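You operate a simulated robot arm through the tools that you are given. There is no shell and no other tool.

The job below is to be done with a simulated two-armed robot. You get a single attempt, and the scene is never put back.

## Task
Pick up the blue cartridge from the lower shelf of the wall rack with one hand, pass it to the other hand and put it on the upper shelf of the wall rack. Set down upright: blue cartridge.

It is judged by the outcome, as a careful person would: the job done as asked, and still so three seconds after it is handed in. It fails if anything else is knocked over, pushed out of place, dropped, spilled or broken.

## Robot
Two 7-joint arms with two-finger parallel grippers on one trunk, on a base that moves. Base frame: it is fixed to the floor where the robot stands at the start and does not move with it; the origin is under the middle of the robot, x ahead of it, y to its left, z up. Units: mm, rad, N and s.
The left shoulder is at the start at [70, 130, 1072], the right one opposite. Each reaches about 631 mm from its shoulder. Places, roughly: upper shelf of the wall rack [500, -200, 800]. Payload 1.57 kg a hand.
The TCP of each hand is the grasp point between the finger pads, 30 mm short of the fingertips. In the tool frame z runs along the fingers and y along their closing line. The gripper opens to 80 mm. The fingers are 17 mm wide and 12 mm thick; the gripper's body (40 by 82 mm) begins 80 mm behind the TCP.
Orientation is that of the tool frame in the base frame, as a unit quaternion [w, x, y, z]. With the fingers straight down and closing along the base's y, the tool's x points along the base's -x, its y along +y and its z along -z.

## Interface
- The arms move only by the tool arm_command. It takes "left_steps", "right_steps" or both (then of equal length, played together; a hand with none holds still); each is a list of rows, each an object (a shift or turn left out is 0, a gripper value left out holds the last) with "offset": the shift along the tool's x, y, z in mm, a list of three; "angular": the turn, a rotation vector about the tool's x, y, z in rad, a list of three. In form: [{"offset": [x, y, z], "angular": [rx, ry, rz]}, ...]. A call has 1 to 20 rows; each row shifts and turns the commanded pose from where the row before left it, along the tool's axes as they then stand. "left_fingers" and "right_fingers" are, for a hand that has rows, the closure in counts, from 0 (fully open) to 255 (shut), set as the call begins (left out, the last holds). Each row takes 0.2 s and may step no farther than 50 mm and 0.15 rad from the row before; otherwise, or with a gripper value out of range, the whole call is refused. A pose out of reach is approached as far as the arm can. The call stops where the force on the tool passes 40 N (or 10 N more than at its start, if that is more) or the arm is blocked; 0.2 s more then pass. The fingers move at their own pace (about 108 mm/s each) and stop on an object; they squeeze with about 32 N. The grip force told is the motor's: it shows also when the fingers shut on nothing. Time passes only in rows, and 0.2 s behind the last, so rows that do not move let the fingers close. It gives the time, the measured TCP pose, the force on the tool (base axes), the opening and the grip force at its end, in the units of the frame above (readings bear some noise), with the torque about the TCP (base axes, N m) and any sound that the robot's microphone picked up.
- Cameras (640 x 400 px; columns grow to the right, rows downward): "scene" is now at [126.1, 24.4, 1283.7]; the picture's right is [0.32, -0.95, 0.00], its down [-0.70, -0.23, -0.68] and it looks along [0.64, 0.21, -0.74] (base axes); focal length 225 px, centre (320, 200). "left" rides on the left gripper at [72, 7, -122] in its tool frame; the picture's right is [-0.09, 1.00, 0.00], its down [-0.84, -0.08, -0.54] and it looks along [-0.54, -0.05, 0.84] (tool axes); focal length 238 px, centre (320, 200). "right" rides on the right gripper at [72, -7, -122] in its tool frame; the picture's right is [0.09, 1.00, 0.00], its down [-0.84, 0.08, -0.54] and it looks along [-0.54, 0.05, 0.84] (tool axes); focal length 238 px, centre (320, 200). There is no depth. A picture from a camera that has moved, and an enlarged one, comes with that camera's place and axes in the base frame and with its lens.
- grab_frame(camera): a new picture of that camera. No time passes.
- slide_trunk(by): slides the trunk up (or, below 0, down) by that many mm; the arms and the scene camera ride with it, the base frame stays. It gives what a move gives, with no picture.
- steer(legs): drives the robot by 1 to 6 legs, each [ahead, left, turn to the left] in mm, mm and rad, along the robot's own axes; the way and the turn of a leg run together, so that a leg with both is an arc; at most 1500 mm and 3.142 rad a leg. The arms and the cameras ride along, it lands a little off, and it stops where it bumps. It gives what a move gives.
- head_to(pan, tilt): turns the head with the scene camera to pan (to the left, within 1.501 rad either way) and tilt (down, from -0.506 to 1.204), counted from straight ahead of the robot. It gives what a move gives.
- enlarge(camera, box): a new picture of the part [left, top, right, bottom] of that camera's present view, enlarged. No time passes.
- close_job(): hands the job in; it is judged then, once.

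Nothing tells you exact positions but the pictures and the camera data. Unless the task says otherwise, let go and move clear before handing in.

The tools are called after ">>>" by a JSON object that holds its "fn" and its "kwargs". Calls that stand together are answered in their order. arm_command: Moves the arms, as the interface text tells. Its arguments: {"type":"object","properties":{"left_steps":{"type":"array"},"left_fingers":{"type":"number"},"right_steps":{"type":"array"},"right_fingers":{"type":"number"}},"required":[]} The other tools are called the same way: slide_trunk (by) moves the trunk up or down; steer (legs) drives the base; head_to (pan, tilt) turns the head that bears the scene camera; grab_frame (camera) takes a picture; enlarge (camera, box) takes an enlarged picture of a part of a camera's view; close_job () hands the job in.

At the start:

```text
time_s: 0.0
left_tool_pos: [292.3, 229.2, 1107.8]
left_orientation: [0.001, -0.001, 1.0, 0.0]
left_ft_force: [0.4, 0.4, -0.4]
left_ft_torque: [-0.01, -0.02, 0.0]
left_width: 79.9
left_finger_force: 0.0
right_tool_pos: [327.9, 11.8, 1110.0]
right_orientation: [0.001, 0.0, 1.0, 0.0]
right_ft_force: [0.2, 0.2, 0.0]
right_ft_torque: [0.0, 0.02, -0.04]
right_width: 79.9
right_finger_force: 0.2
trunk travel left (down, up): [-710.0, 230.0]
robot x, y, heading: [0.1, -2.2, 0.0]
head pan, tilt (commanded): [0.321, 0.826]
```

scene: 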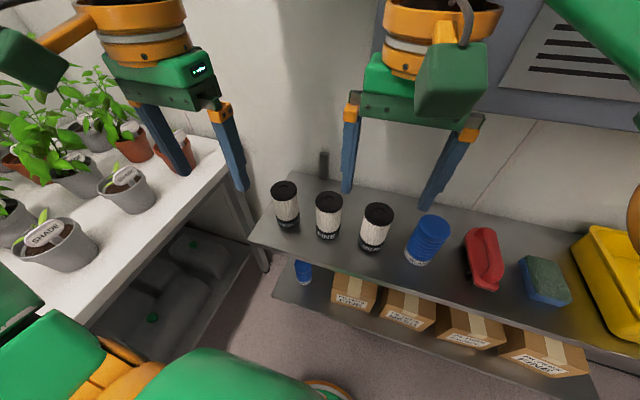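
right: 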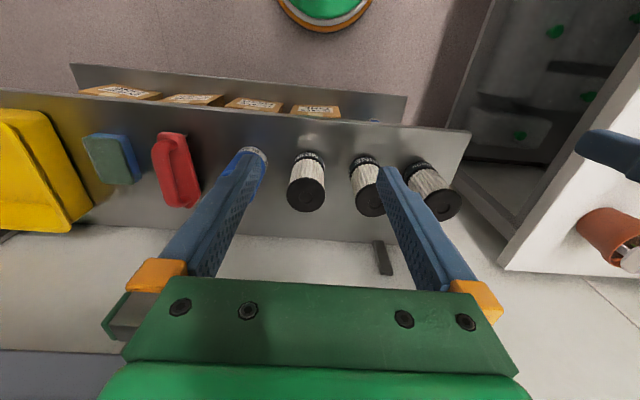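
left: 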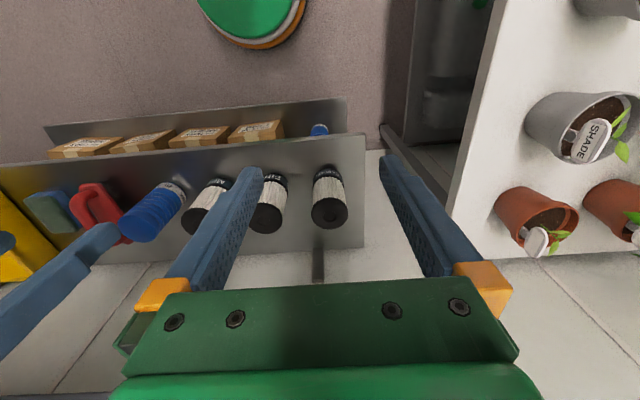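

I see the wall rack with three black-capped cans, a blue can, a red item and a sponge on the upper shelf. On the lower shelf there are boxes and a small blue cylinder at the left end. I'll take enlarged views first to locate everything before moving.

>>> {"fn": "enlarge", "kwargs": {"camera": "scene", "box": [230, 160, 430, 340]}}

>>> {"fn": "enlarge", "kwargs": {"camera": "left", "box": [120, 80, 400, 280]}}

>>> {"fn": "enlarge", "kwargs": {"camera": "right", "box": [60, 40, 480, 280]}}

>>> {"fn": "enlarge", "kwargs": {"camera": "scene", "box": [380, 180, 640, 400]}}

```text
2.22 times, centred on (330, 250) of scene
camera zoom: at [126.1, 24.4, 1283.7], right [0.32, -0.95, 0.0], down [-0.7, -0.23, -0.68], along [0.64, 0.21, -0.74], focal length 500 px, centre (298, 89)
```

zoom: 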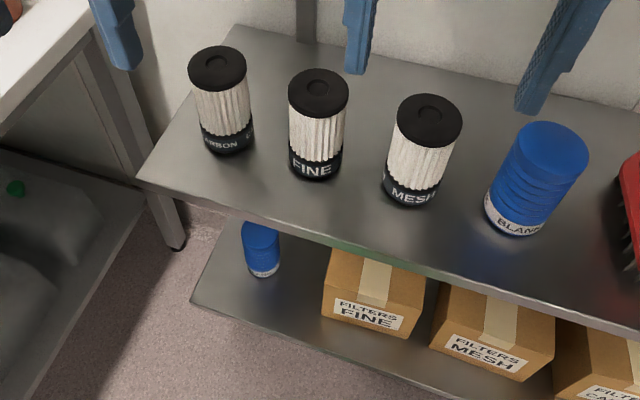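

```text
2.00 times, centred on (260, 180) of left
camera zoom: at [219.9, 236.5, 1232.1], right [0.09, 1.0, 0.0], down [0.84, -0.08, 0.54], along [0.54, -0.05, -0.84], focal length 477 px, centre (440, 240)
```

zoom: 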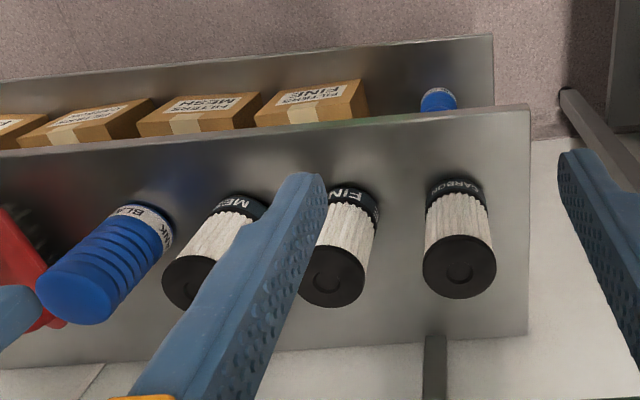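

```text
1.52 times, centred on (270, 160) of right
camera zoom: at [257.1, 4.1, 1232.2], right [-0.09, 1.0, 0.0], down [0.84, 0.08, 0.54], along [0.54, 0.05, -0.84], focal length 363 px, centre (396, 261)
```

zoom: 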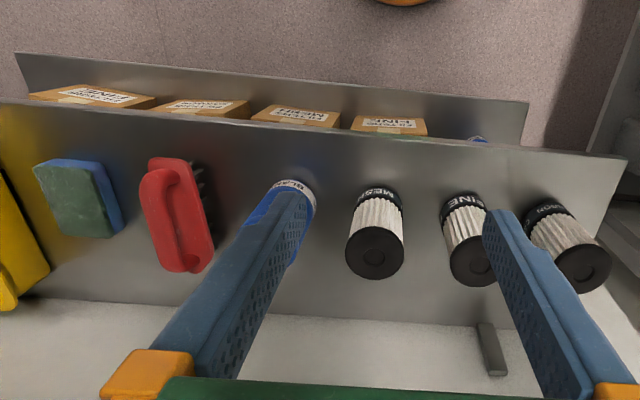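

```text
1.82 times, centred on (510, 290) of scene
camera zoom: at [126.1, 24.4, 1283.7], right [0.32, -0.95, 0.0], down [-0.7, -0.23, -0.68], along [0.64, 0.21, -0.74], focal length 409 px, centre (-26, 36)
```

zoom: 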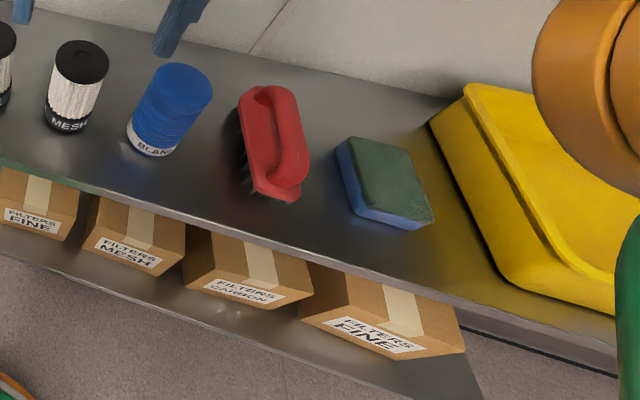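

The target is the small blue cylinder at the left end of the lower shelf, roughly (476, 205, base z≈410). The upper shelf front edge is near x≈365. I'll look around with the head to check obstacles: table, wall panel and shelf layout.

>>> {"fn": "head_to", "kwargs": {"pan": 0.0, "tilt": 0.5}}

>>> {"fn": "grab_frame", "kwargs": {"camera": "scene"}}

>>> {"fn": "head_to", "kwargs": {"pan": 0.8, "tilt": 0.9}}

>>> {"fn": "grab_frame", "kwargs": {"camera": "scene"}}

>>> {"fn": "head_to", "kwargs": {"pan": -0.5, "tilt": 0.9}}

>>> {"fn": "grab_frame", "kwargs": {"camera": "scene"}}

```text
time_s: 0.8
left_tool_pos: [290.8, 229.6, 1108.0]
left_orientation: [0.001, -0.001, 1.0, 0.0]
left_ft_force: [-0.6, -1.0, -0.3]
left_ft_torque: [0.02, 0.0, 0.0]
left_width: 80.3
left_finger_force: 0.1
right_tool_pos: [327.9, 11.6, 1110.0]
right_orientation: [-0.001, 0.0, 1.0, -0.001]
right_ft_force: [0.0, -0.5, -0.2]
right_ft_torque: [0.05, 0.01, 0.0]
right_width: 80.1
right_finger_force: 0.1
trunk travel left (down, up): [-710.0, 230.0]
robot x, y, heading: [2.5, 1.0, -0.001]
head pan, tilt (commanded): [0.0, 0.499]
```

```text
taken
camera scene: at [141.7, -0.6, 1311.8], right [0.0, -1.0, 0.0], down [-0.48, 0.0, -0.88], along [0.88, 0.0, -0.48], focal length 225 px, centre (320, 200)
```

scene: 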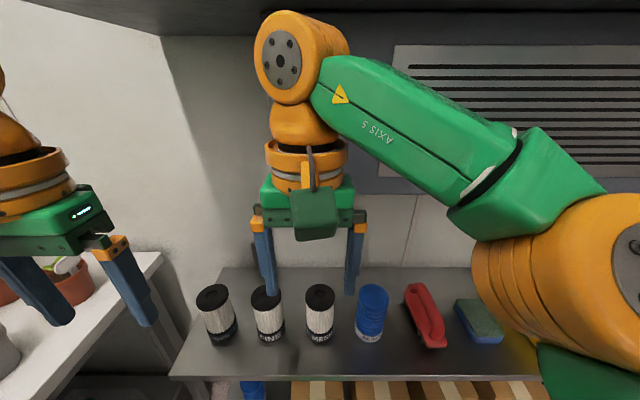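

```text
time_s: 1.9
left_tool_pos: [292.7, 229.7, 1108.8]
left_orientation: [0.001, -0.002, 1.0, 0.0]
left_ft_force: [0.1, -0.3, 0.0]
left_ft_torque: [0.01, -0.01, 0.04]
left_width: 80.0
left_finger_force: 0.0
right_tool_pos: [329.0, 10.9, 1109.8]
right_orientation: [0.001, 0.0, 1.0, 0.0]
right_ft_force: [1.1, 0.7, 0.3]
right_ft_torque: [-0.01, 0.02, 0.01]
right_width: 80.0
right_finger_force: 0.0
trunk travel left (down, up): [-710.0, 230.0]
robot x, y, heading: [1.8, -0.6, 0.001]
head pan, tilt (commanded): [0.799, 0.901]
```

```text
taken
camera scene: at [103.5, 53.4, 1278.0], right [0.72, -0.7, 0.0], down [-0.55, -0.56, -0.62], along [0.43, 0.45, -0.78], focal length 225 px, centre (320, 200)
```

scene: 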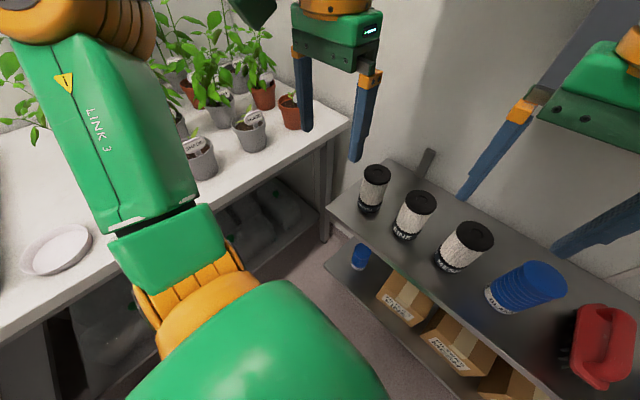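

```text
time_s: 3.4
left_tool_pos: [291.8, 230.3, 1108.4]
left_orientation: [0.001, -0.001, 1.0, 0.0]
left_ft_force: [0.8, 0.1, 0.7]
left_ft_torque: [-0.04, 0.03, -0.02]
left_width: 80.0
left_finger_force: 0.0
right_tool_pos: [328.2, 11.4, 1110.9]
right_orientation: [0.0, 0.0, 1.0, 0.0]
right_ft_force: [-0.2, -0.5, 1.2]
right_ft_torque: [-0.01, -0.01, 0.0]
right_width: 80.0
right_finger_force: 0.0
trunk travel left (down, up): [-710.0, 230.0]
robot x, y, heading: [1.4, 0.5, -0.001]
head pan, tilt (commanded): [-0.499, 0.901]
```

```text
taken
camera scene: at [117.1, -36.8, 1278.0], right [-0.48, -0.88, 0.0], down [-0.69, 0.37, -0.62], along [0.55, -0.3, -0.78], focal length 225 px, centre (320, 200)
```

scene: 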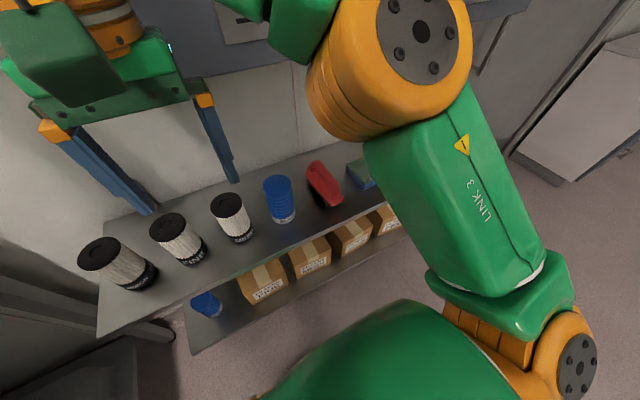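

The table with plants runs along the robot's left (edge near y≈450, top z≈860), so I must mind the left elbow when lowering the trunk. I'll look to both sides to see the arms and the free floor.

>>> {"fn": "head_to", "kwargs": {"pan": 1.5, "tilt": 0.6}}

>>> {"fn": "grab_frame", "kwargs": {"camera": "scene"}}

>>> {"fn": "head_to", "kwargs": {"pan": -1.5, "tilt": 0.6}}

>>> {"fn": "grab_frame", "kwargs": {"camera": "scene"}}

>>> {"fn": "head_to", "kwargs": {"pan": 1.5, "tilt": 1.2}}

>>> {"fn": "grab_frame", "kwargs": {"camera": "scene"}}

```text
time_s: 5.3
left_tool_pos: [292.4, 229.7, 1108.7]
left_orientation: [0.001, -0.001, 1.0, 0.001]
left_ft_force: [-0.1, 0.3, -0.9]
left_ft_torque: [0.02, 0.03, 0.02]
left_width: 80.0
left_finger_force: 0.1
right_tool_pos: [328.7, 11.2, 1109.0]
right_orientation: [0.0, 0.0, 1.0, 0.0]
right_ft_force: [-0.1, 0.0, -0.6]
right_ft_torque: [0.02, 0.0, 0.0]
right_width: 79.8
right_finger_force: 0.1
trunk travel left (down, up): [-710.0, 230.0]
robot x, y, heading: [-0.9, 1.7, -0.002]
head pan, tilt (commanded): [1.499, 0.6]
```

```text
taken
camera scene: at [57.2, 87.5, 1302.7], right [1.0, -0.07, 0.0], down [-0.04, -0.56, -0.82], along [0.06, 0.82, -0.57], focal length 225 px, centre (320, 200)
```

scene: 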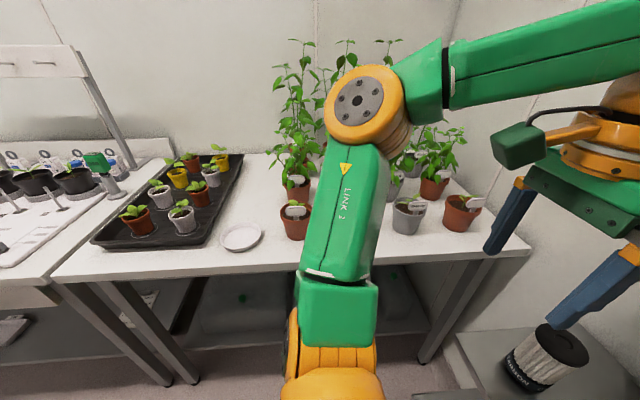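

```text
time_s: 8.0
left_tool_pos: [291.2, 228.7, 1108.7]
left_orientation: [0.001, 0.0, 1.0, 0.0]
left_ft_force: [0.6, -1.2, -0.1]
left_ft_torque: [-0.02, 0.0, -0.04]
left_width: 79.8
left_finger_force: 0.1
right_tool_pos: [328.7, 11.9, 1109.4]
right_orientation: [0.0, 0.001, 1.0, 0.0]
right_ft_force: [1.0, 0.2, 0.1]
right_ft_torque: [-0.02, -0.01, 0.01]
right_width: 80.3
right_finger_force: 0.0
trunk travel left (down, up): [-710.0, 230.0]
robot x, y, heading: [1.4, 6.1, -0.005]
head pan, tilt (commanded): [-1.499, 0.6]
```

```text
taken
camera scene: at [57.1, -88.9, 1302.8], right [-1.0, -0.07, 0.0], down [-0.04, 0.56, -0.83], along [0.06, -0.82, -0.56], focal length 225 px, centre (320, 200)
```

scene: 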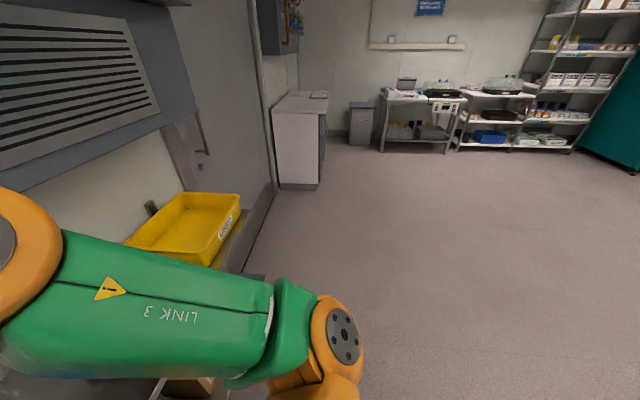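

```text
time_s: 10.6
left_tool_pos: [291.6, 229.4, 1108.6]
left_orientation: [0.001, -0.001, 1.0, 0.0]
left_ft_force: [0.2, -0.2, 0.1]
left_ft_torque: [0.0, 0.0, -0.02]
left_width: 80.0
left_finger_force: 0.1
right_tool_pos: [327.4, 11.3, 1110.8]
right_orientation: [0.001, 0.001, 1.0, 0.0]
right_ft_force: [1.0, 0.5, -1.1]
right_ft_torque: [0.02, 0.0, 0.0]
right_width: 80.1
right_finger_force: 0.0
trunk travel left (down, up): [-710.0, 230.0]
robot x, y, heading: [0.7, -4.0, -0.003]
head pan, tilt (commanded): [1.499, 1.201]
```

```text
taken
camera scene: at [54.8, 55.1, 1258.1], right [1.0, -0.07, 0.0], down [-0.07, -0.93, -0.36], along [0.03, 0.36, -0.93], focal length 225 px, centre (320, 200)
```

scene: 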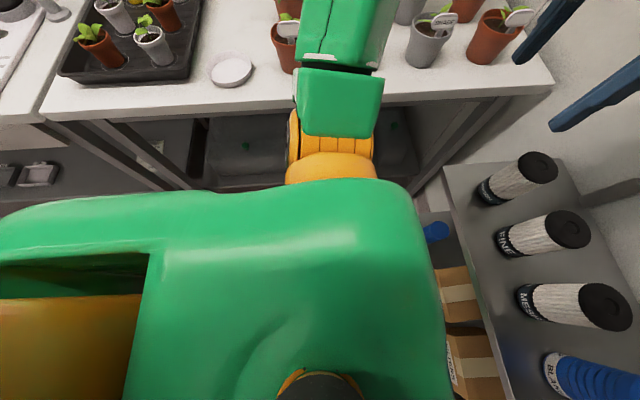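

The floor to the right and behind is clear; the left elbow is nearly over the plant table, so I'll back off and shift right before lowering the trunk. Then I'll look at the lower shelf from a lower viewpoint.

>>> {"fn": "steer", "kwargs": {"legs": [[-220, 0, 0], [0, -180, 0]]}}

>>> {"fn": "head_to", "kwargs": {"pan": 0.4, "tilt": 0.6}}

>>> {"fn": "grab_frame", "kwargs": {"camera": "scene"}}

```text
time_s: 13.3
left_tool_pos: [70.4, 51.8, 1107.8]
left_orientation: [0.0, 0.001, 1.0, 0.0]
left_ft_force: [0.6, 0.4, 0.1]
left_ft_torque: [-0.04, 0.0, -0.01]
left_width: 80.1
left_finger_force: 0.0
right_tool_pos: [108.0, -166.0, 1110.0]
right_orientation: [0.0, 0.001, 1.0, -0.001]
right_ft_force: [-0.1, 0.7, 0.0]
right_ft_torque: [0.0, 0.01, 0.05]
right_width: 80.1
right_finger_force: 0.2
trunk travel left (down, up): [-710.0, 230.0]
robot x, y, heading: [-219.4, -176.2, -0.002]
head pan, tilt (commanded): [1.499, 1.201]
```

```text
time_s: 14.7
left_tool_pos: [72.2, 50.8, 1107.9]
left_orientation: [0.001, 0.0, 1.0, 0.0]
left_ft_force: [0.1, 0.1, -0.1]
left_ft_torque: [0.0, 0.02, -0.01]
left_width: 80.0
left_finger_force: 0.0
right_tool_pos: [108.0, -169.1, 1109.9]
right_orientation: [0.0, 0.001, 1.0, 0.0]
right_ft_force: [-0.5, -0.5, 0.0]
right_ft_torque: [0.01, 0.01, 0.02]
right_width: 80.1
right_finger_force: 0.1
trunk travel left (down, up): [-710.0, 230.0]
robot x, y, heading: [-220.7, -176.3, -0.005]
head pan, tilt (commanded): [0.4, 0.6]
```

```text
taken
camera scene: at [-89.3, -145.5, 1302.7], right [0.39, -0.92, 0.0], down [-0.52, -0.22, -0.82], along [0.76, 0.32, -0.57], focal length 225 px, centre (320, 200)
```

scene: 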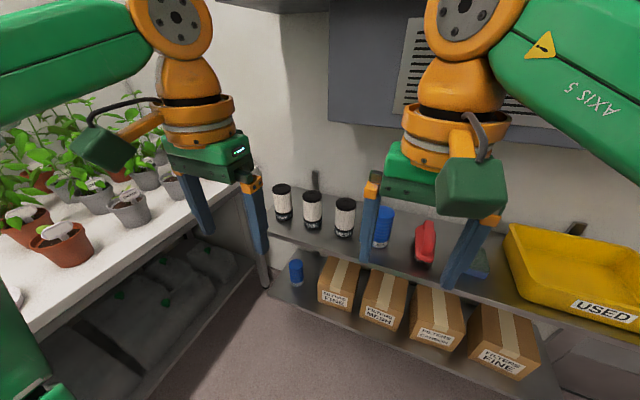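

The cartridge is fully visible now on the lower shelf at the left end. I'll lower the trunk and look at it and the shelf gap from a lower height.

>>> {"fn": "slide_trunk", "kwargs": {"by": -430}}

>>> {"fn": "head_to", "kwargs": {"pan": 0.5, "tilt": 0.45}}

>>> {"fn": "grab_frame", "kwargs": {"camera": "scene"}}

>>> {"fn": "grab_frame", "kwargs": {"camera": "left"}}

>>> {"fn": "grab_frame", "kwargs": {"camera": "right"}}

```text
refused: -430 is not a number from -400 to 400
```

```text
time_s: 15.4
left_tool_pos: [70.1, 50.5, 1107.4]
left_orientation: [0.0, 0.001, 1.0, 0.0]
left_ft_force: [-0.6, -1.2, 0.8]
left_ft_torque: [0.03, 0.04, 0.03]
left_width: 80.0
left_finger_force: 0.0
right_tool_pos: [106.3, -169.3, 1109.2]
right_orientation: [0.0, 0.002, 1.0, 0.0]
right_ft_force: [-0.7, 0.6, 0.7]
right_ft_torque: [-0.02, 0.01, 0.02]
right_width: 80.3
right_finger_force: 0.1
trunk travel left (down, up): [-710.0, 230.0]
robot x, y, heading: [-223.4, -176.0, -0.001]
head pan, tilt (commanded): [0.499, 0.45]
```

```text
taken
camera scene: at [-89.9, -135.9, 1316.2], right [0.48, -0.88, 0.0], down [-0.38, -0.21, -0.9], along [0.79, 0.43, -0.44], focal length 225 px, centre (320, 200)
```

scene: 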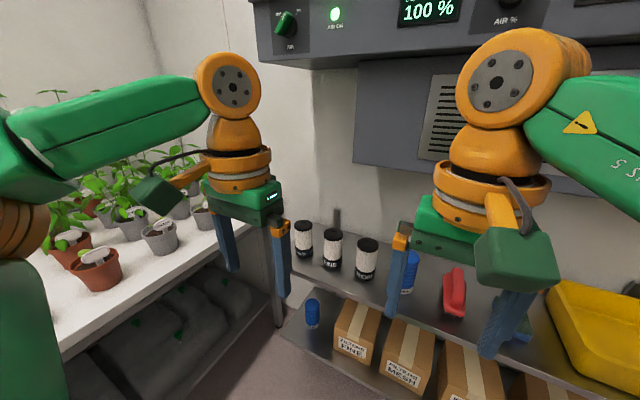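

```text
taken
camera left: at [-0.8, 57.1, 1232.1], right [0.09, 1.0, 0.0], down [0.84, -0.08, 0.54], along [0.54, -0.05, -0.84], focal length 238 px, centre (320, 200)
```

left: 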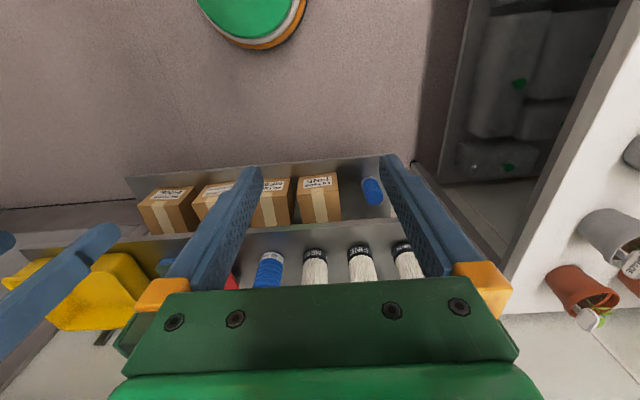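

```text
taken
camera right: at [35.6, -175.4, 1232.2], right [-0.09, 1.0, 0.0], down [0.84, 0.07, 0.54], along [0.54, 0.05, -0.84], focal length 238 px, centre (320, 200)
```

right: 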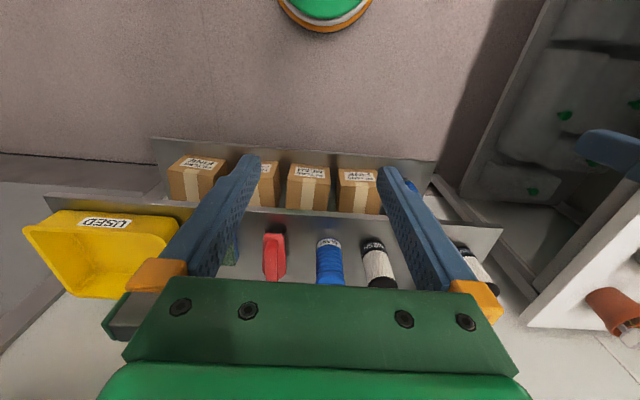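

The overhead control box is at z≈1380 and the vent panel is on the wall; I'll keep below those later. Now I'll lower the trunk by 400.

>>> {"fn": "slide_trunk", "kwargs": {"by": -400}}

>>> {"fn": "grab_frame", "kwargs": {"camera": "scene"}}

>>> {"fn": "grab_frame", "kwargs": {"camera": "left"}}

```text
time_s: 19.2
left_tool_pos: [70.7, 50.7, 708.2]
left_orientation: [0.001, 0.001, 1.0, 0.001]
left_ft_force: [-0.4, -0.1, -0.4]
left_ft_torque: [0.0, 0.01, -0.01]
left_width: 79.7
left_finger_force: 0.1
right_tool_pos: [107.2, -168.4, 710.4]
right_orientation: [0.0, 0.002, 1.0, 0.0]
right_ft_force: [-0.4, -0.4, 0.0]
right_ft_torque: [-0.03, 0.01, 0.03]
right_width: 80.1
right_finger_force: 0.0
trunk travel left (down, up): [-310.0, 630.0]
robot x, y, heading: [-216.3, -180.5, -0.006]
head pan, tilt (commanded): [0.499, 0.45]
```

```text
taken
camera scene: at [-90.0, -135.9, 916.3], right [0.48, -0.88, 0.0], down [-0.38, -0.21, -0.9], along [0.79, 0.43, -0.44], focal length 225 px, centre (320, 200)
```

scene: 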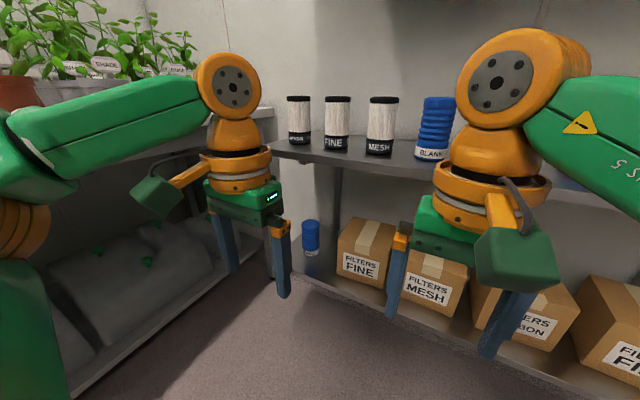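

```text
taken
camera left: at [-0.9, 57.1, 832.1], right [0.09, 1.0, 0.0], down [0.84, -0.08, 0.54], along [0.54, -0.05, -0.84], focal length 238 px, centre (320, 200)
```

left: 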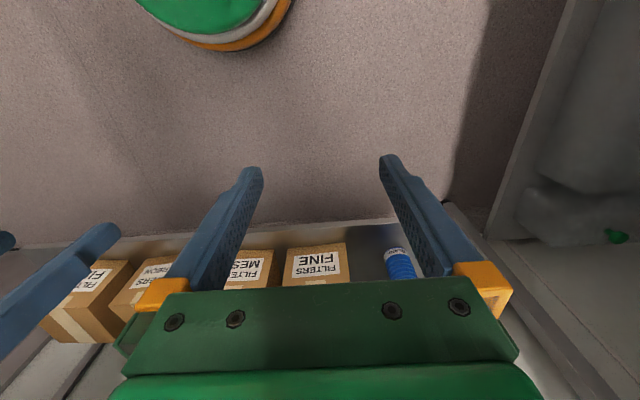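

>>> {"fn": "enlarge", "kwargs": {"camera": "scene", "box": [270, 180, 390, 300]}}

>>> {"fn": "enlarge", "kwargs": {"camera": "left", "box": [340, 200, 460, 300]}}

>>> {"fn": "enlarge", "kwargs": {"camera": "scene", "box": [270, 80, 470, 200]}}

```text
3.33 times, centred on (330, 240) of scene
camera zoom: at [-90.0, -135.9, 916.3], right [0.48, -0.88, 0.0], down [-0.38, -0.21, -0.9], along [0.79, 0.43, -0.44], focal length 749 px, centre (287, 67)
```

zoom: 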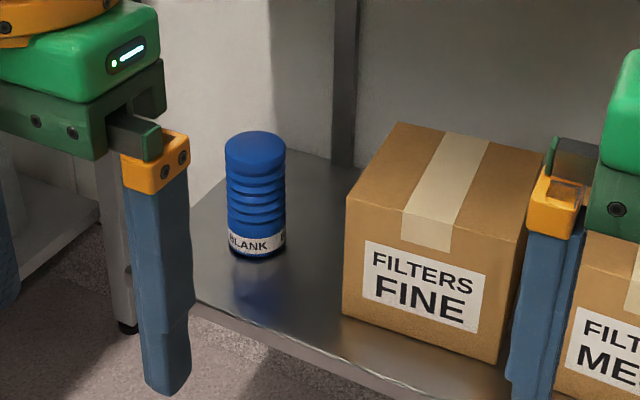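

```text
4.00 times, centred on (400, 250) of left
camera zoom: at [-0.9, 57.1, 832.1], right [0.09, 1.0, 0.0], down [0.84, -0.08, 0.54], along [0.54, -0.05, -0.84], focal length 953 px, centre (0, 0)
```

zoom: 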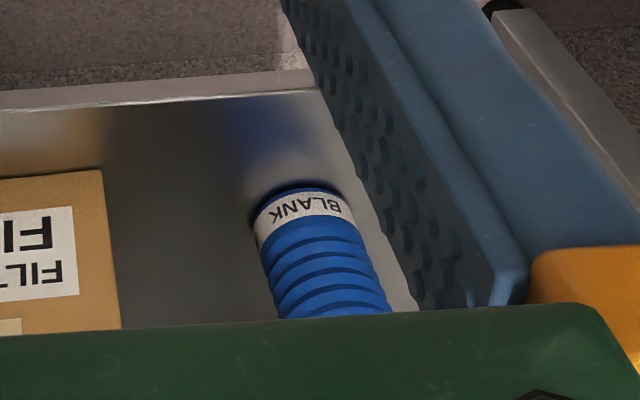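

```text
3.20 times, centred on (370, 140) of scene
camera zoom: at [-90.0, -135.9, 916.3], right [0.48, -0.88, 0.0], down [-0.38, -0.21, -0.9], along [0.79, 0.43, -0.44], focal length 719 px, centre (160, 392)
```

zoom: 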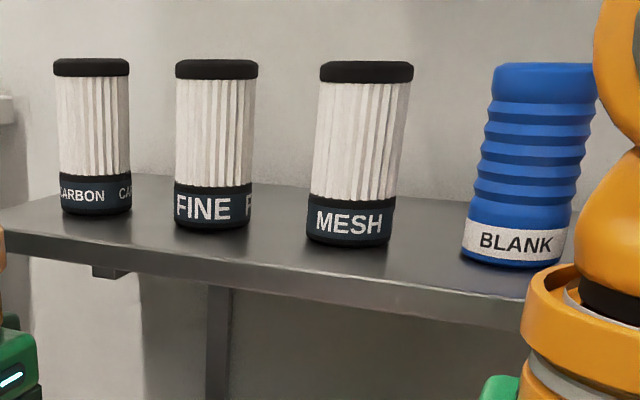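

The target is labelled BLANK and stands upright at the left end of the lower shelf. I'll lower the trunk a bit more and take zoomed views to triangulate it with a long vertical baseline.

>>> {"fn": "slide_trunk", "kwargs": {"by": -120}}

>>> {"fn": "head_to", "kwargs": {"pan": 0.5, "tilt": 0.45}}

>>> {"fn": "enlarge", "kwargs": {"camera": "scene", "box": [270, 140, 390, 260]}}

>>> {"fn": "grab_frame", "kwargs": {"camera": "scene"}}

```text
time_s: 20.7
left_tool_pos: [70.9, 49.9, 587.6]
left_orientation: [0.001, 0.001, 1.0, 0.0]
left_ft_force: [0.4, 0.7, 0.6]
left_ft_torque: [0.0, -0.01, 0.02]
left_width: 79.8
left_finger_force: 0.1
right_tool_pos: [107.2, -169.8, 589.8]
right_orientation: [0.0, 0.002, 1.0, 0.0]
right_ft_force: [-0.3, -0.4, -0.2]
right_ft_torque: [0.04, 0.03, -0.01]
right_width: 80.1
right_finger_force: 0.0
trunk travel left (down, up): [-190.0, 750.0]
robot x, y, heading: [-222.9, -177.6, -0.002]
head pan, tilt (commanded): [0.499, 0.45]
```

```text
time_s: 21.3
left_tool_pos: [71.1, 49.3, 587.5]
left_orientation: [-0.001, 0.001, 1.0, -0.001]
left_ft_force: [-0.6, -0.4, -0.1]
left_ft_torque: [0.03, 0.01, 0.01]
left_width: 79.8
left_finger_force: 0.1
right_tool_pos: [106.7, -168.3, 589.3]
right_orientation: [0.001, 0.002, 1.0, 0.0]
right_ft_force: [-0.3, -0.5, 0.8]
right_ft_torque: [-0.03, 0.02, 0.01]
right_width: 80.1
right_finger_force: 0.1
trunk travel left (down, up): [-190.0, 750.0]
robot x, y, heading: [-223.4, -177.8, -0.013]
head pan, tilt (commanded): [0.499, 0.45]
```

```text
3.33 times, centred on (330, 200) of scene
camera zoom: at [-90.0, -135.9, 796.3], right [0.48, -0.88, 0.0], down [-0.38, -0.21, -0.9], along [0.79, 0.43, -0.44], focal length 749 px, centre (287, 200)
```

zoom: 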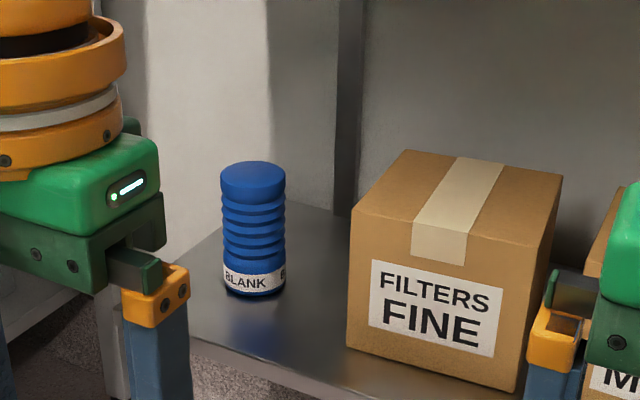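

```text
taken
camera scene: at [-90.0, -135.9, 796.3], right [0.48, -0.88, 0.0], down [-0.38, -0.21, -0.9], along [0.79, 0.43, -0.44], focal length 225 px, centre (320, 200)
```

scene: 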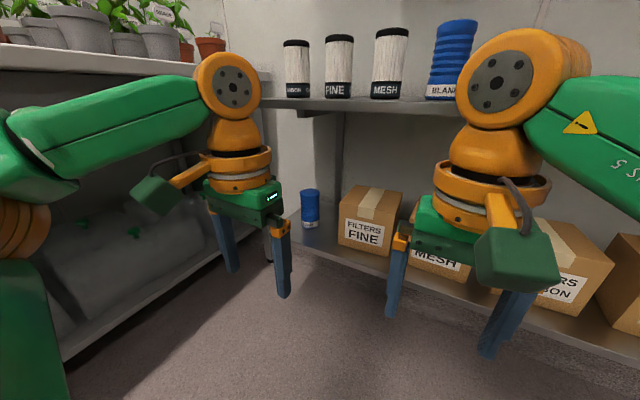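

I estimate the cartridge at about (494, 219), shelf surface z≈368, diameter ≈63, height ≈130, with the nearest box about 95 mm to its right. I'll now pose the left hand pitched 45° forward-down and tuck the right hand, still well away from the shelf.

>>> {"fn": "arm_command", "kwargs": {"left_steps": [{"offset": [-21.6, 22.2, 33.4]}, {"offset": [-21.6, 22.2, 33.4]}, {"offset": [-21.6, 22.2, 33.4]}, {"offset": [-21.6, 22.2, 33.4]}, {"offset": [-21.6, 22.2, 33.4]}, {"angular": [0, -0.1309, 0]}, {"angular": [0, -0.1309, 0]}, {"angular": [0, -0.1309, 0]}, {"angular": [0, -0.1309, 0]}, {"angular": [0, -0.1309, 0]}, {"angular": [0, -0.1309, 0]}], "right_steps": [{"offset": [12, -12, 0]}, {"offset": [12, -12, 0]}, {"offset": [12, -12, 0]}, {"offset": [12, -12, 0]}, {"offset": [12, -12, 0]}, {"offset": [0, 0, 0]}, {"offset": [0, 0, 0]}, {"offset": [0, 0, 0]}, {"offset": [0, 0, 0]}, {"offset": [0, 0, 0]}, {"offset": [0, 0, 0]}], "left_fingers": 0, "right_fingers": 0}}

>>> {"fn": "grab_frame", "kwargs": {"camera": "scene"}}

>>> {"fn": "grab_frame", "kwargs": {"camera": "left"}}

```text
time_s: 23.7
left_tool_pos: [179.3, 160.2, 421.7]
left_orientation: [0.384, 0.0, 0.924, 0.0]
left_ft_force: [0.1, 0.7, 0.6]
left_ft_torque: [-0.01, 0.0, -0.02]
left_width: 80.2
left_finger_force: 0.1
right_tool_pos: [46.2, -228.5, 589.1]
right_orientation: [-0.001, 0.001, 1.0, 0.0]
right_ft_force: [-0.1, 0.0, -0.7]
right_ft_torque: [0.04, -0.01, 0.03]
right_width: 80.0
right_finger_force: 0.0
trunk travel left (down, up): [-190.0, 750.0]
robot x, y, heading: [-224.2, -179.8, -0.006]
head pan, tilt (commanded): [0.499, 0.45]
```

```text
taken
camera scene: at [-90.0, -135.8, 796.3], right [0.48, -0.88, 0.0], down [-0.38, -0.21, -0.9], along [0.79, 0.43, -0.44], focal length 225 px, centre (320, 200)
```

scene: 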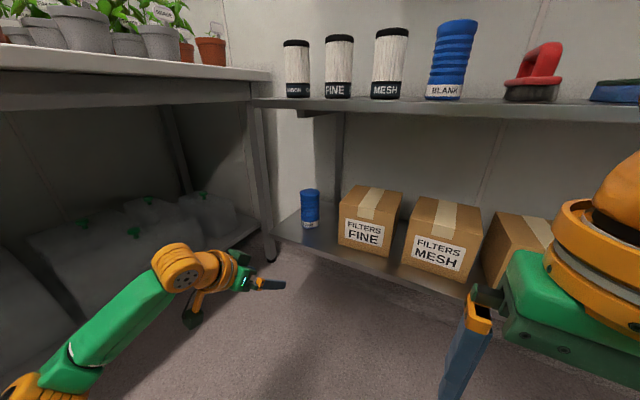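

```text
taken
camera left: at [42.3, 168.0, 458.5], right [0.07, 1.0, 0.07], down [0.21, -0.08, 0.98], along [0.98, -0.05, -0.21], focal length 238 px, centre (320, 200)
```

left: 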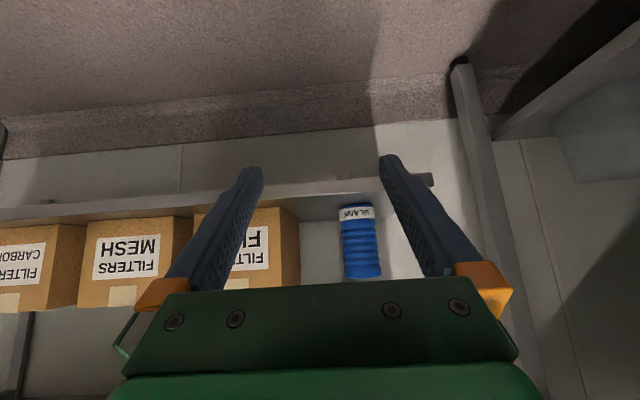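

The left hand is posed well and its camera sees the cartridge. I'll zoom to refine its lateral position before driving in.

>>> {"fn": "enlarge", "kwargs": {"camera": "left", "box": [290, 170, 430, 300]}}

>>> {"fn": "enlarge", "kwargs": {"camera": "scene", "box": [250, 160, 410, 280]}}

>>> {"fn": "enlarge", "kwargs": {"camera": "scene", "box": [0, 200, 320, 400]}}

```text
3.08 times, centred on (360, 235) of left
camera zoom: at [42.3, 168.0, 458.5], right [0.07, 1.0, 0.07], down [0.21, -0.08, 0.98], along [0.98, -0.05, -0.21], focal length 733 px, centre (197, 92)
```

zoom: 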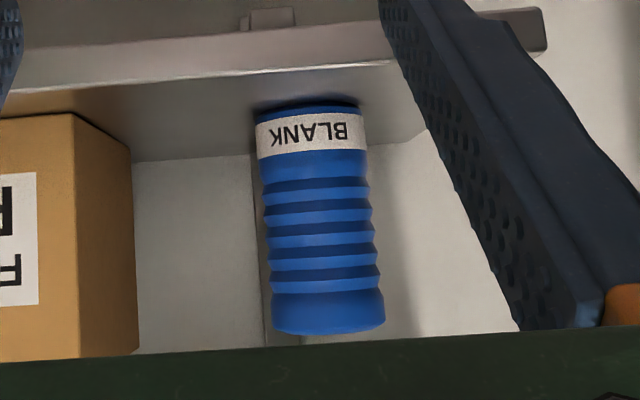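

```text
3.33 times, centred on (330, 220) of scene
camera zoom: at [-90.0, -135.8, 796.3], right [0.48, -0.88, 0.0], down [-0.38, -0.21, -0.9], along [0.79, 0.43, -0.44], focal length 749 px, centre (287, 133)
```

zoom: 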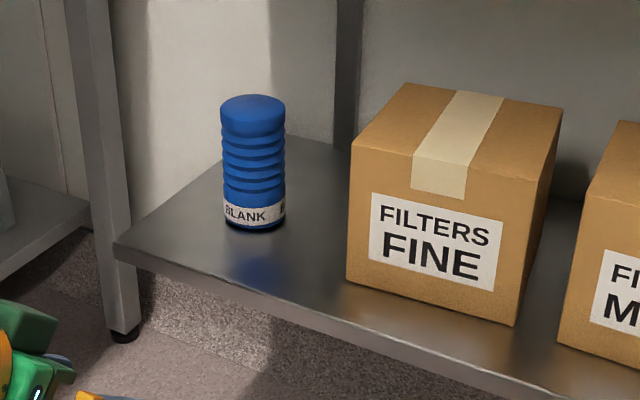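

```text
2.00 times, centred on (160, 300) of scene
camera zoom: at [-90.0, -135.8, 796.3], right [0.48, -0.88, 0.0], down [-0.38, -0.21, -0.9], along [0.79, 0.43, -0.44], focal length 450 px, centre (640, 0)
```

zoom: 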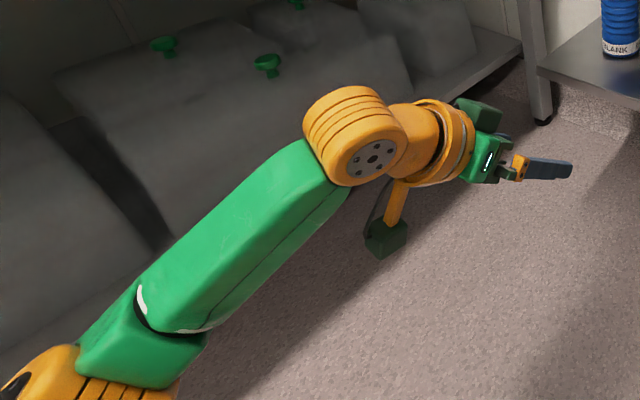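

>>> {"fn": "steer", "kwargs": {"legs": [[150, 52, 0]]}}

>>> {"fn": "head_to", "kwargs": {"pan": 0.7, "tilt": 0.6}}

>>> {"fn": "grab_frame", "kwargs": {"camera": "scene"}}

>>> {"fn": "grab_frame", "kwargs": {"camera": "left"}}

```text
time_s: 25.1
left_tool_pos: [330.2, 212.0, 420.9]
left_orientation: [0.383, 0.001, 0.924, -0.001]
left_ft_force: [0.2, -1.7, -0.3]
left_ft_torque: [0.04, 0.0, 0.01]
left_width: 80.0
left_finger_force: 0.0
right_tool_pos: [196.7, -175.7, 590.6]
right_orientation: [-0.001, 0.002, 1.0, -0.001]
right_ft_force: [0.1, 0.4, -0.5]
right_ft_torque: [-0.01, 0.01, -0.01]
right_width: 79.9
right_finger_force: 0.1
trunk travel left (down, up): [-190.0, 750.0]
robot x, y, heading: [-69.4, -128.8, -0.003]
head pan, tilt (commanded): [0.499, 0.45]
```

```text
time_s: 25.9
left_tool_pos: [329.7, 212.4, 422.2]
left_orientation: [0.383, 0.001, 0.924, 0.0]
left_ft_force: [-0.1, -0.5, 0.1]
left_ft_torque: [0.02, -0.05, -0.03]
left_width: 80.0
left_finger_force: 0.1
right_tool_pos: [197.2, -177.2, 590.4]
right_orientation: [0.0, 0.002, 1.0, 0.0]
right_ft_force: [-0.4, -0.9, 0.2]
right_ft_torque: [0.02, 0.01, 0.04]
right_width: 79.9
right_finger_force: 0.0
trunk travel left (down, up): [-190.0, 750.0]
robot x, y, heading: [-73.8, -128.4, -0.002]
head pan, tilt (commanded): [0.7, 0.6]
```

```text
taken
camera scene: at [47.3, -71.3, 782.8], right [0.64, -0.77, 0.0], down [-0.43, -0.36, -0.83], along [0.63, 0.53, -0.56], focal length 225 px, centre (320, 200)
```

scene: 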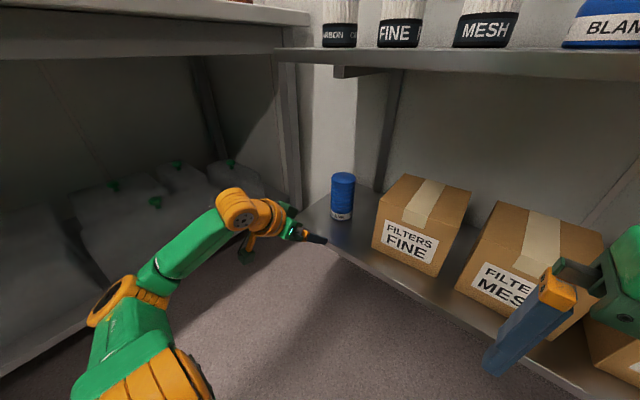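

```text
taken
camera left: at [192.9, 219.5, 458.5], right [0.07, 1.0, 0.07], down [0.21, -0.08, 0.98], along [0.98, -0.05, -0.21], focal length 238 px, centre (320, 200)
```

left: 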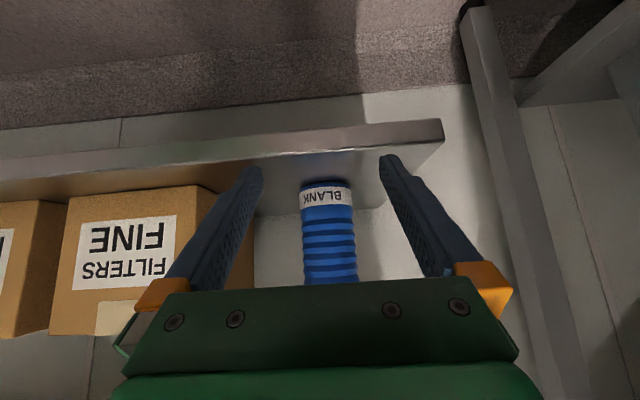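

>>> {"fn": "enlarge", "kwargs": {"camera": "left", "box": [230, 150, 430, 290]}}

>>> {"fn": "enlarge", "kwargs": {"camera": "scene", "box": [270, 150, 430, 290]}}

```text
2.86 times, centred on (330, 220) of left
camera zoom: at [192.9, 219.5, 458.5], right [0.07, 1.0, 0.07], down [0.21, -0.08, 0.98], along [0.98, -0.05, -0.21], focal length 681 px, centre (291, 143)
```

zoom: 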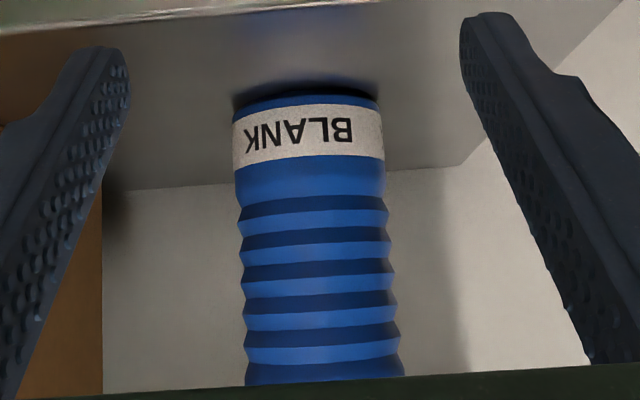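

```text
2.86 times, centred on (350, 220) of scene
camera zoom: at [47.3, -71.3, 782.8], right [0.64, -0.77, 0.0], down [-0.43, -0.36, -0.83], along [0.63, 0.53, -0.56], focal length 642 px, centre (234, 143)
```

zoom: 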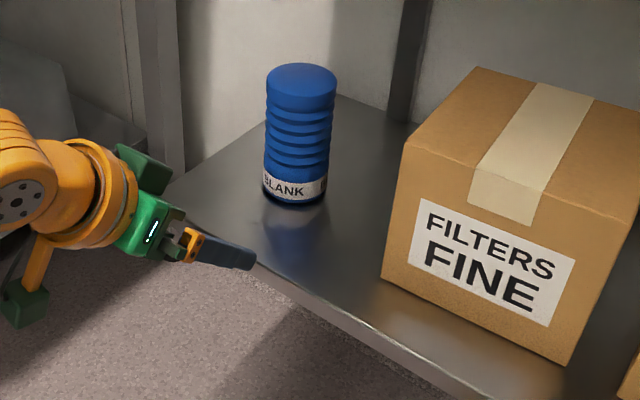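

The axis is about 157 mm ahead of the TCP and within ~1 mm of the finger centreline; the shelf surface is ~376. I'll advance the first 100 mm and recheck.

>>> {"fn": "arm_command", "kwargs": {"left_steps": [{"offset": [-17.7, -0.2, 17.7]}, {"offset": [-17.7, -0.2, 17.7]}, {"offset": [-17.7, -0.2, 17.7]}, {"offset": [-17.7, -0.2, 17.7]}]}}

>>> {"fn": "grab_frame", "kwargs": {"camera": "left"}}

>>> {"fn": "enlarge", "kwargs": {"camera": "scene", "box": [230, 130, 430, 290]}}

```text
time_s: 26.9
left_tool_pos: [430.6, 210.5, 421.5]
left_orientation: [0.382, 0.002, 0.924, 0.0]
left_ft_force: [-0.3, 0.3, 0.8]
left_ft_torque: [0.0, -0.01, -0.03]
left_width: 79.9
left_finger_force: 0.1
right_tool_pos: [196.2, -176.9, 590.0]
right_orientation: [0.0, 0.002, 1.0, 0.001]
right_ft_force: [0.2, -1.1, 1.0]
right_ft_torque: [0.05, 0.01, -0.02]
right_width: 79.9
right_finger_force: 0.1
trunk travel left (down, up): [-190.0, 750.0]
robot x, y, heading: [-72.0, -127.9, -0.006]
head pan, tilt (commanded): [0.7, 0.6]
```

```text
taken
camera left: at [293.2, 218.4, 459.0], right [0.07, 1.0, 0.07], down [0.21, -0.08, 0.97], along [0.98, -0.05, -0.21], focal length 238 px, centre (320, 200)
```

left: 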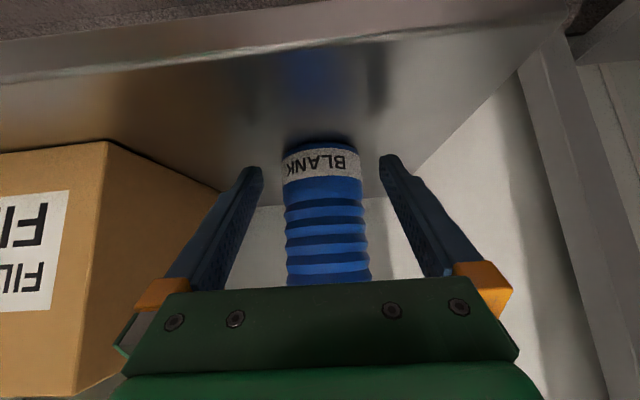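

```text
2.50 times, centred on (330, 210) of scene
camera zoom: at [47.4, -71.3, 782.7], right [0.64, -0.77, 0.0], down [-0.43, -0.36, -0.82], along [0.63, 0.53, -0.57], focal length 562 px, centre (295, 175)
```

zoom: 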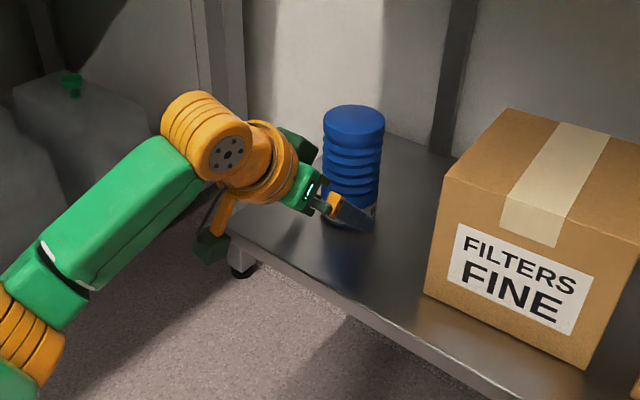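

The cartridge is centred between the fingers. I'll advance the last ~56 mm so the pads straddle it.

>>> {"fn": "arm_command", "kwargs": {"left_steps": [{"offset": [-13.2, 0, 13.2]}, {"offset": [-13.2, 0, 13.2]}, {"offset": [-13.2, 0, 13.2]}]}}

>>> {"fn": "grab_frame", "kwargs": {"camera": "left"}}

>>> {"fn": "enlarge", "kwargs": {"camera": "scene", "box": [250, 130, 410, 250]}}

```text
time_s: 27.6
left_tool_pos: [486.3, 210.7, 420.6]
left_orientation: [0.383, 0.001, 0.924, 0.0]
left_ft_force: [-0.6, -0.1, 0.2]
left_ft_torque: [0.0, -0.03, 0.02]
left_width: 80.0
left_finger_force: 0.1
right_tool_pos: [196.1, -177.2, 590.3]
right_orientation: [0.0, 0.003, 1.0, -0.001]
right_ft_force: [-0.2, -0.7, 0.2]
right_ft_torque: [-0.01, 0.0, 0.01]
right_width: 80.4
right_finger_force: 0.1
trunk travel left (down, up): [-190.0, 750.0]
robot x, y, heading: [-70.7, -123.7, -0.002]
head pan, tilt (commanded): [0.7, 0.6]
```

```text
taken
camera left: at [348.9, 218.4, 459.0], right [0.07, 1.0, 0.07], down [0.21, -0.08, 0.98], along [0.98, -0.05, -0.21], focal length 238 px, centre (320, 200)
```

left: 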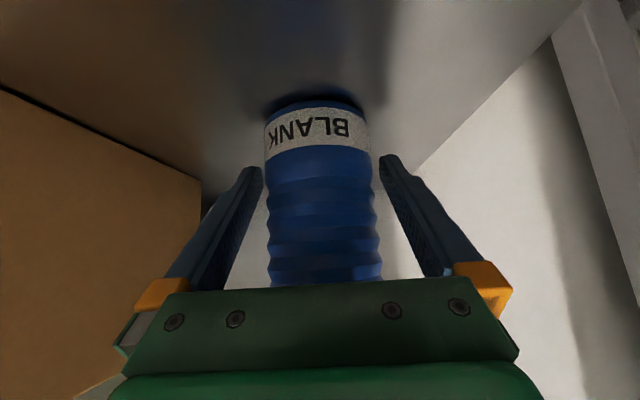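

```text
3.33 times, centred on (330, 190) of scene
camera zoom: at [47.1, -71.4, 782.8], right [0.64, -0.77, 0.0], down [-0.43, -0.36, -0.83], along [0.63, 0.53, -0.56], focal length 749 px, centre (287, 233)
```

zoom: 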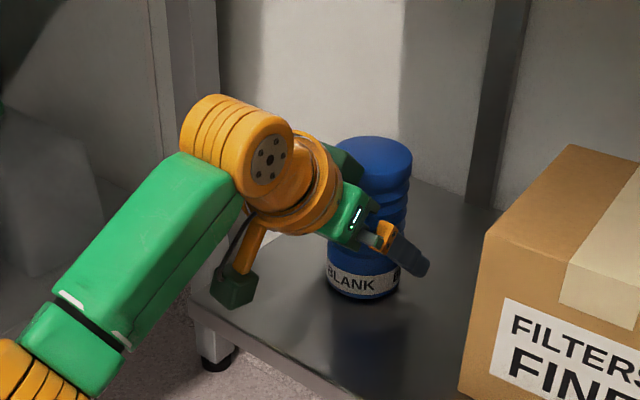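

The pads straddle the cartridge symmetrically. Closing the left gripper now.

>>> {"fn": "arm_command", "kwargs": {"left_steps": [{"offset": [0, 0, 0]}, {"offset": [0, 0, 0]}, {"offset": [0, 0, 0]}, {"offset": [0, 0, 0]}], "left_fingers": 255}}

>>> {"fn": "grab_frame", "kwargs": {"camera": "left"}}

>>> {"fn": "enlarge", "kwargs": {"camera": "scene", "box": [250, 130, 410, 250]}}

```text
time_s: 28.6
left_tool_pos: [486.6, 210.2, 422.3]
left_orientation: [0.383, 0.001, 0.924, 0.0]
left_ft_force: [0.7, 0.7, 1.8]
left_ft_torque: [-0.1, -0.1, 0.02]
left_width: 62.7
left_finger_force: 31.8
right_tool_pos: [196.3, -177.0, 590.8]
right_orientation: [0.0, 0.002, 1.0, 0.0]
right_ft_force: [-0.1, 0.3, 0.5]
right_ft_torque: [0.0, -0.02, 0.03]
right_width: 79.9
right_finger_force: 0.0
trunk travel left (down, up): [-190.0, 750.0]
robot x, y, heading: [-70.4, -125.5, -0.003]
head pan, tilt (commanded): [0.7, 0.6]
```

```text
taken
camera left: at [348.7, 218.4, 458.9], right [0.07, 1.0, 0.07], down [0.21, -0.08, 0.98], along [0.98, -0.05, -0.21], focal length 238 px, centre (320, 200)
```

left: 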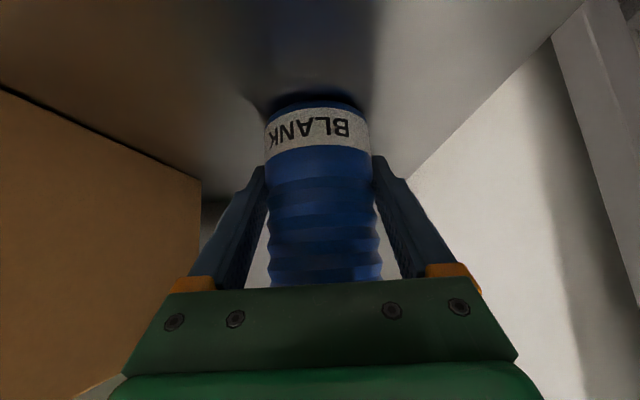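

```text
3.33 times, centred on (330, 190) of scene
camera zoom: at [47.1, -71.4, 782.8], right [0.64, -0.77, 0.0], down [-0.43, -0.36, -0.83], along [0.63, 0.53, -0.56], focal length 749 px, centre (287, 233)
```

zoom: 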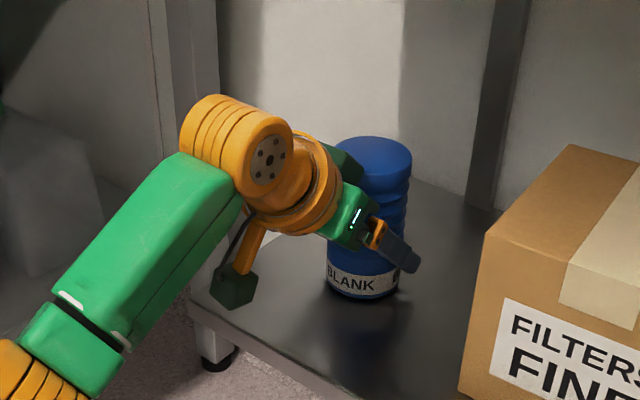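

Grip confirmed (62.7 mm, ~32 N). Lifting straight up slowly.

>>> {"fn": "arm_command", "kwargs": {"left_steps": [{"offset": [-7.07, 0, -7.07]}, {"offset": [-10.6, 0, -10.6]}, {"offset": [-14.1, 0, -14.1]}, {"offset": [-14.1, 0, -14.1]}]}}

>>> {"fn": "enlarge", "kwargs": {"camera": "scene", "box": [250, 100, 450, 250]}}

>>> {"fn": "grab_frame", "kwargs": {"camera": "left"}}

```text
time_s: 29.6
left_tool_pos: [486.2, 211.2, 486.3]
left_orientation: [0.383, 0.001, 0.924, 0.0]
left_ft_force: [-0.4, 0.5, -1.9]
left_ft_torque: [-0.03, -0.02, -0.03]
left_width: 62.9
left_finger_force: 32.2
right_tool_pos: [197.3, -176.0, 589.3]
right_orientation: [0.0, 0.003, 1.0, 0.0]
right_ft_force: [0.1, -0.1, -0.2]
right_ft_torque: [0.02, -0.03, 0.04]
right_width: 79.8
right_finger_force: 0.1
trunk travel left (down, up): [-190.0, 750.0]
robot x, y, heading: [-68.8, -126.6, -0.002]
head pan, tilt (commanded): [0.7, 0.6]
```

```text
2.67 times, centred on (350, 175) of scene
camera zoom: at [47.5, -71.2, 782.7], right [0.64, -0.77, 0.0], down [-0.43, -0.36, -0.82], along [0.63, 0.53, -0.57], focal length 599 px, centre (240, 267)
```

zoom: 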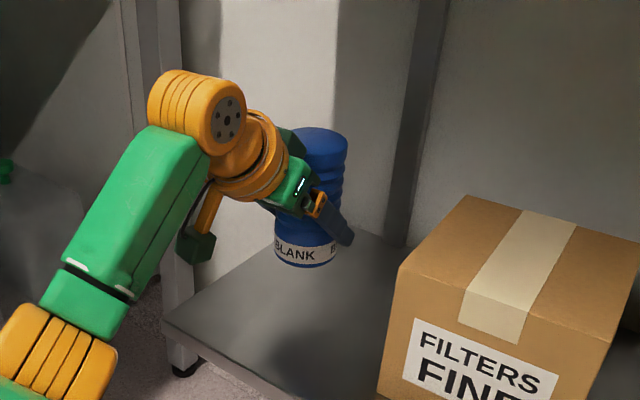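

```text
taken
camera left: at [349.3, 218.2, 523.7], right [0.07, 1.0, 0.07], down [0.21, -0.08, 0.98], along [0.98, -0.05, -0.21], focal length 238 px, centre (320, 200)
```

left: 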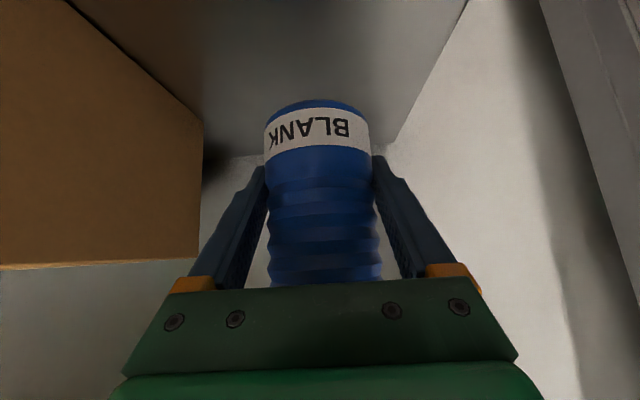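

The cartridge is lifted clear and upright. I'll withdraw it straight out of the shelf with the arm, then drive back into open space.

>>> {"fn": "arm_command", "kwargs": {"left_steps": [{"offset": [14.1, 0, -14.1]}, {"offset": [24, 0, -24]}, {"offset": [28, 0, -28]}, {"offset": [28, 0, -28]}, {"offset": [19, 0, -19]}]}}

>>> {"fn": "grab_frame", "kwargs": {"camera": "scene"}}

```text
time_s: 30.9
left_tool_pos: [326.2, 211.7, 484.8]
left_orientation: [0.382, 0.001, 0.924, 0.0]
left_ft_force: [-0.9, 0.4, -1.6]
left_ft_torque: [-0.01, 0.02, 0.03]
left_width: 62.8
left_finger_force: 32.3
right_tool_pos: [196.1, -176.6, 589.6]
right_orientation: [0.0, 0.002, 1.0, 0.0]
right_ft_force: [-0.8, -0.1, -0.1]
right_ft_torque: [0.0, 0.0, 0.01]
right_width: 80.2
right_finger_force: 0.2
trunk travel left (down, up): [-190.0, 750.0]
robot x, y, heading: [-66.4, -126.3, -0.002]
head pan, tilt (commanded): [0.7, 0.6]
```

```text
taken
camera scene: at [47.4, -71.1, 782.7], right [0.64, -0.77, 0.0], down [-0.43, -0.36, -0.82], along [0.63, 0.53, -0.57], focal length 225 px, centre (320, 200)
```

scene: 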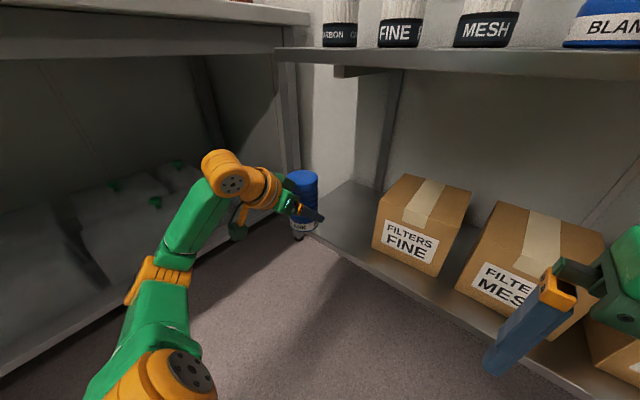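

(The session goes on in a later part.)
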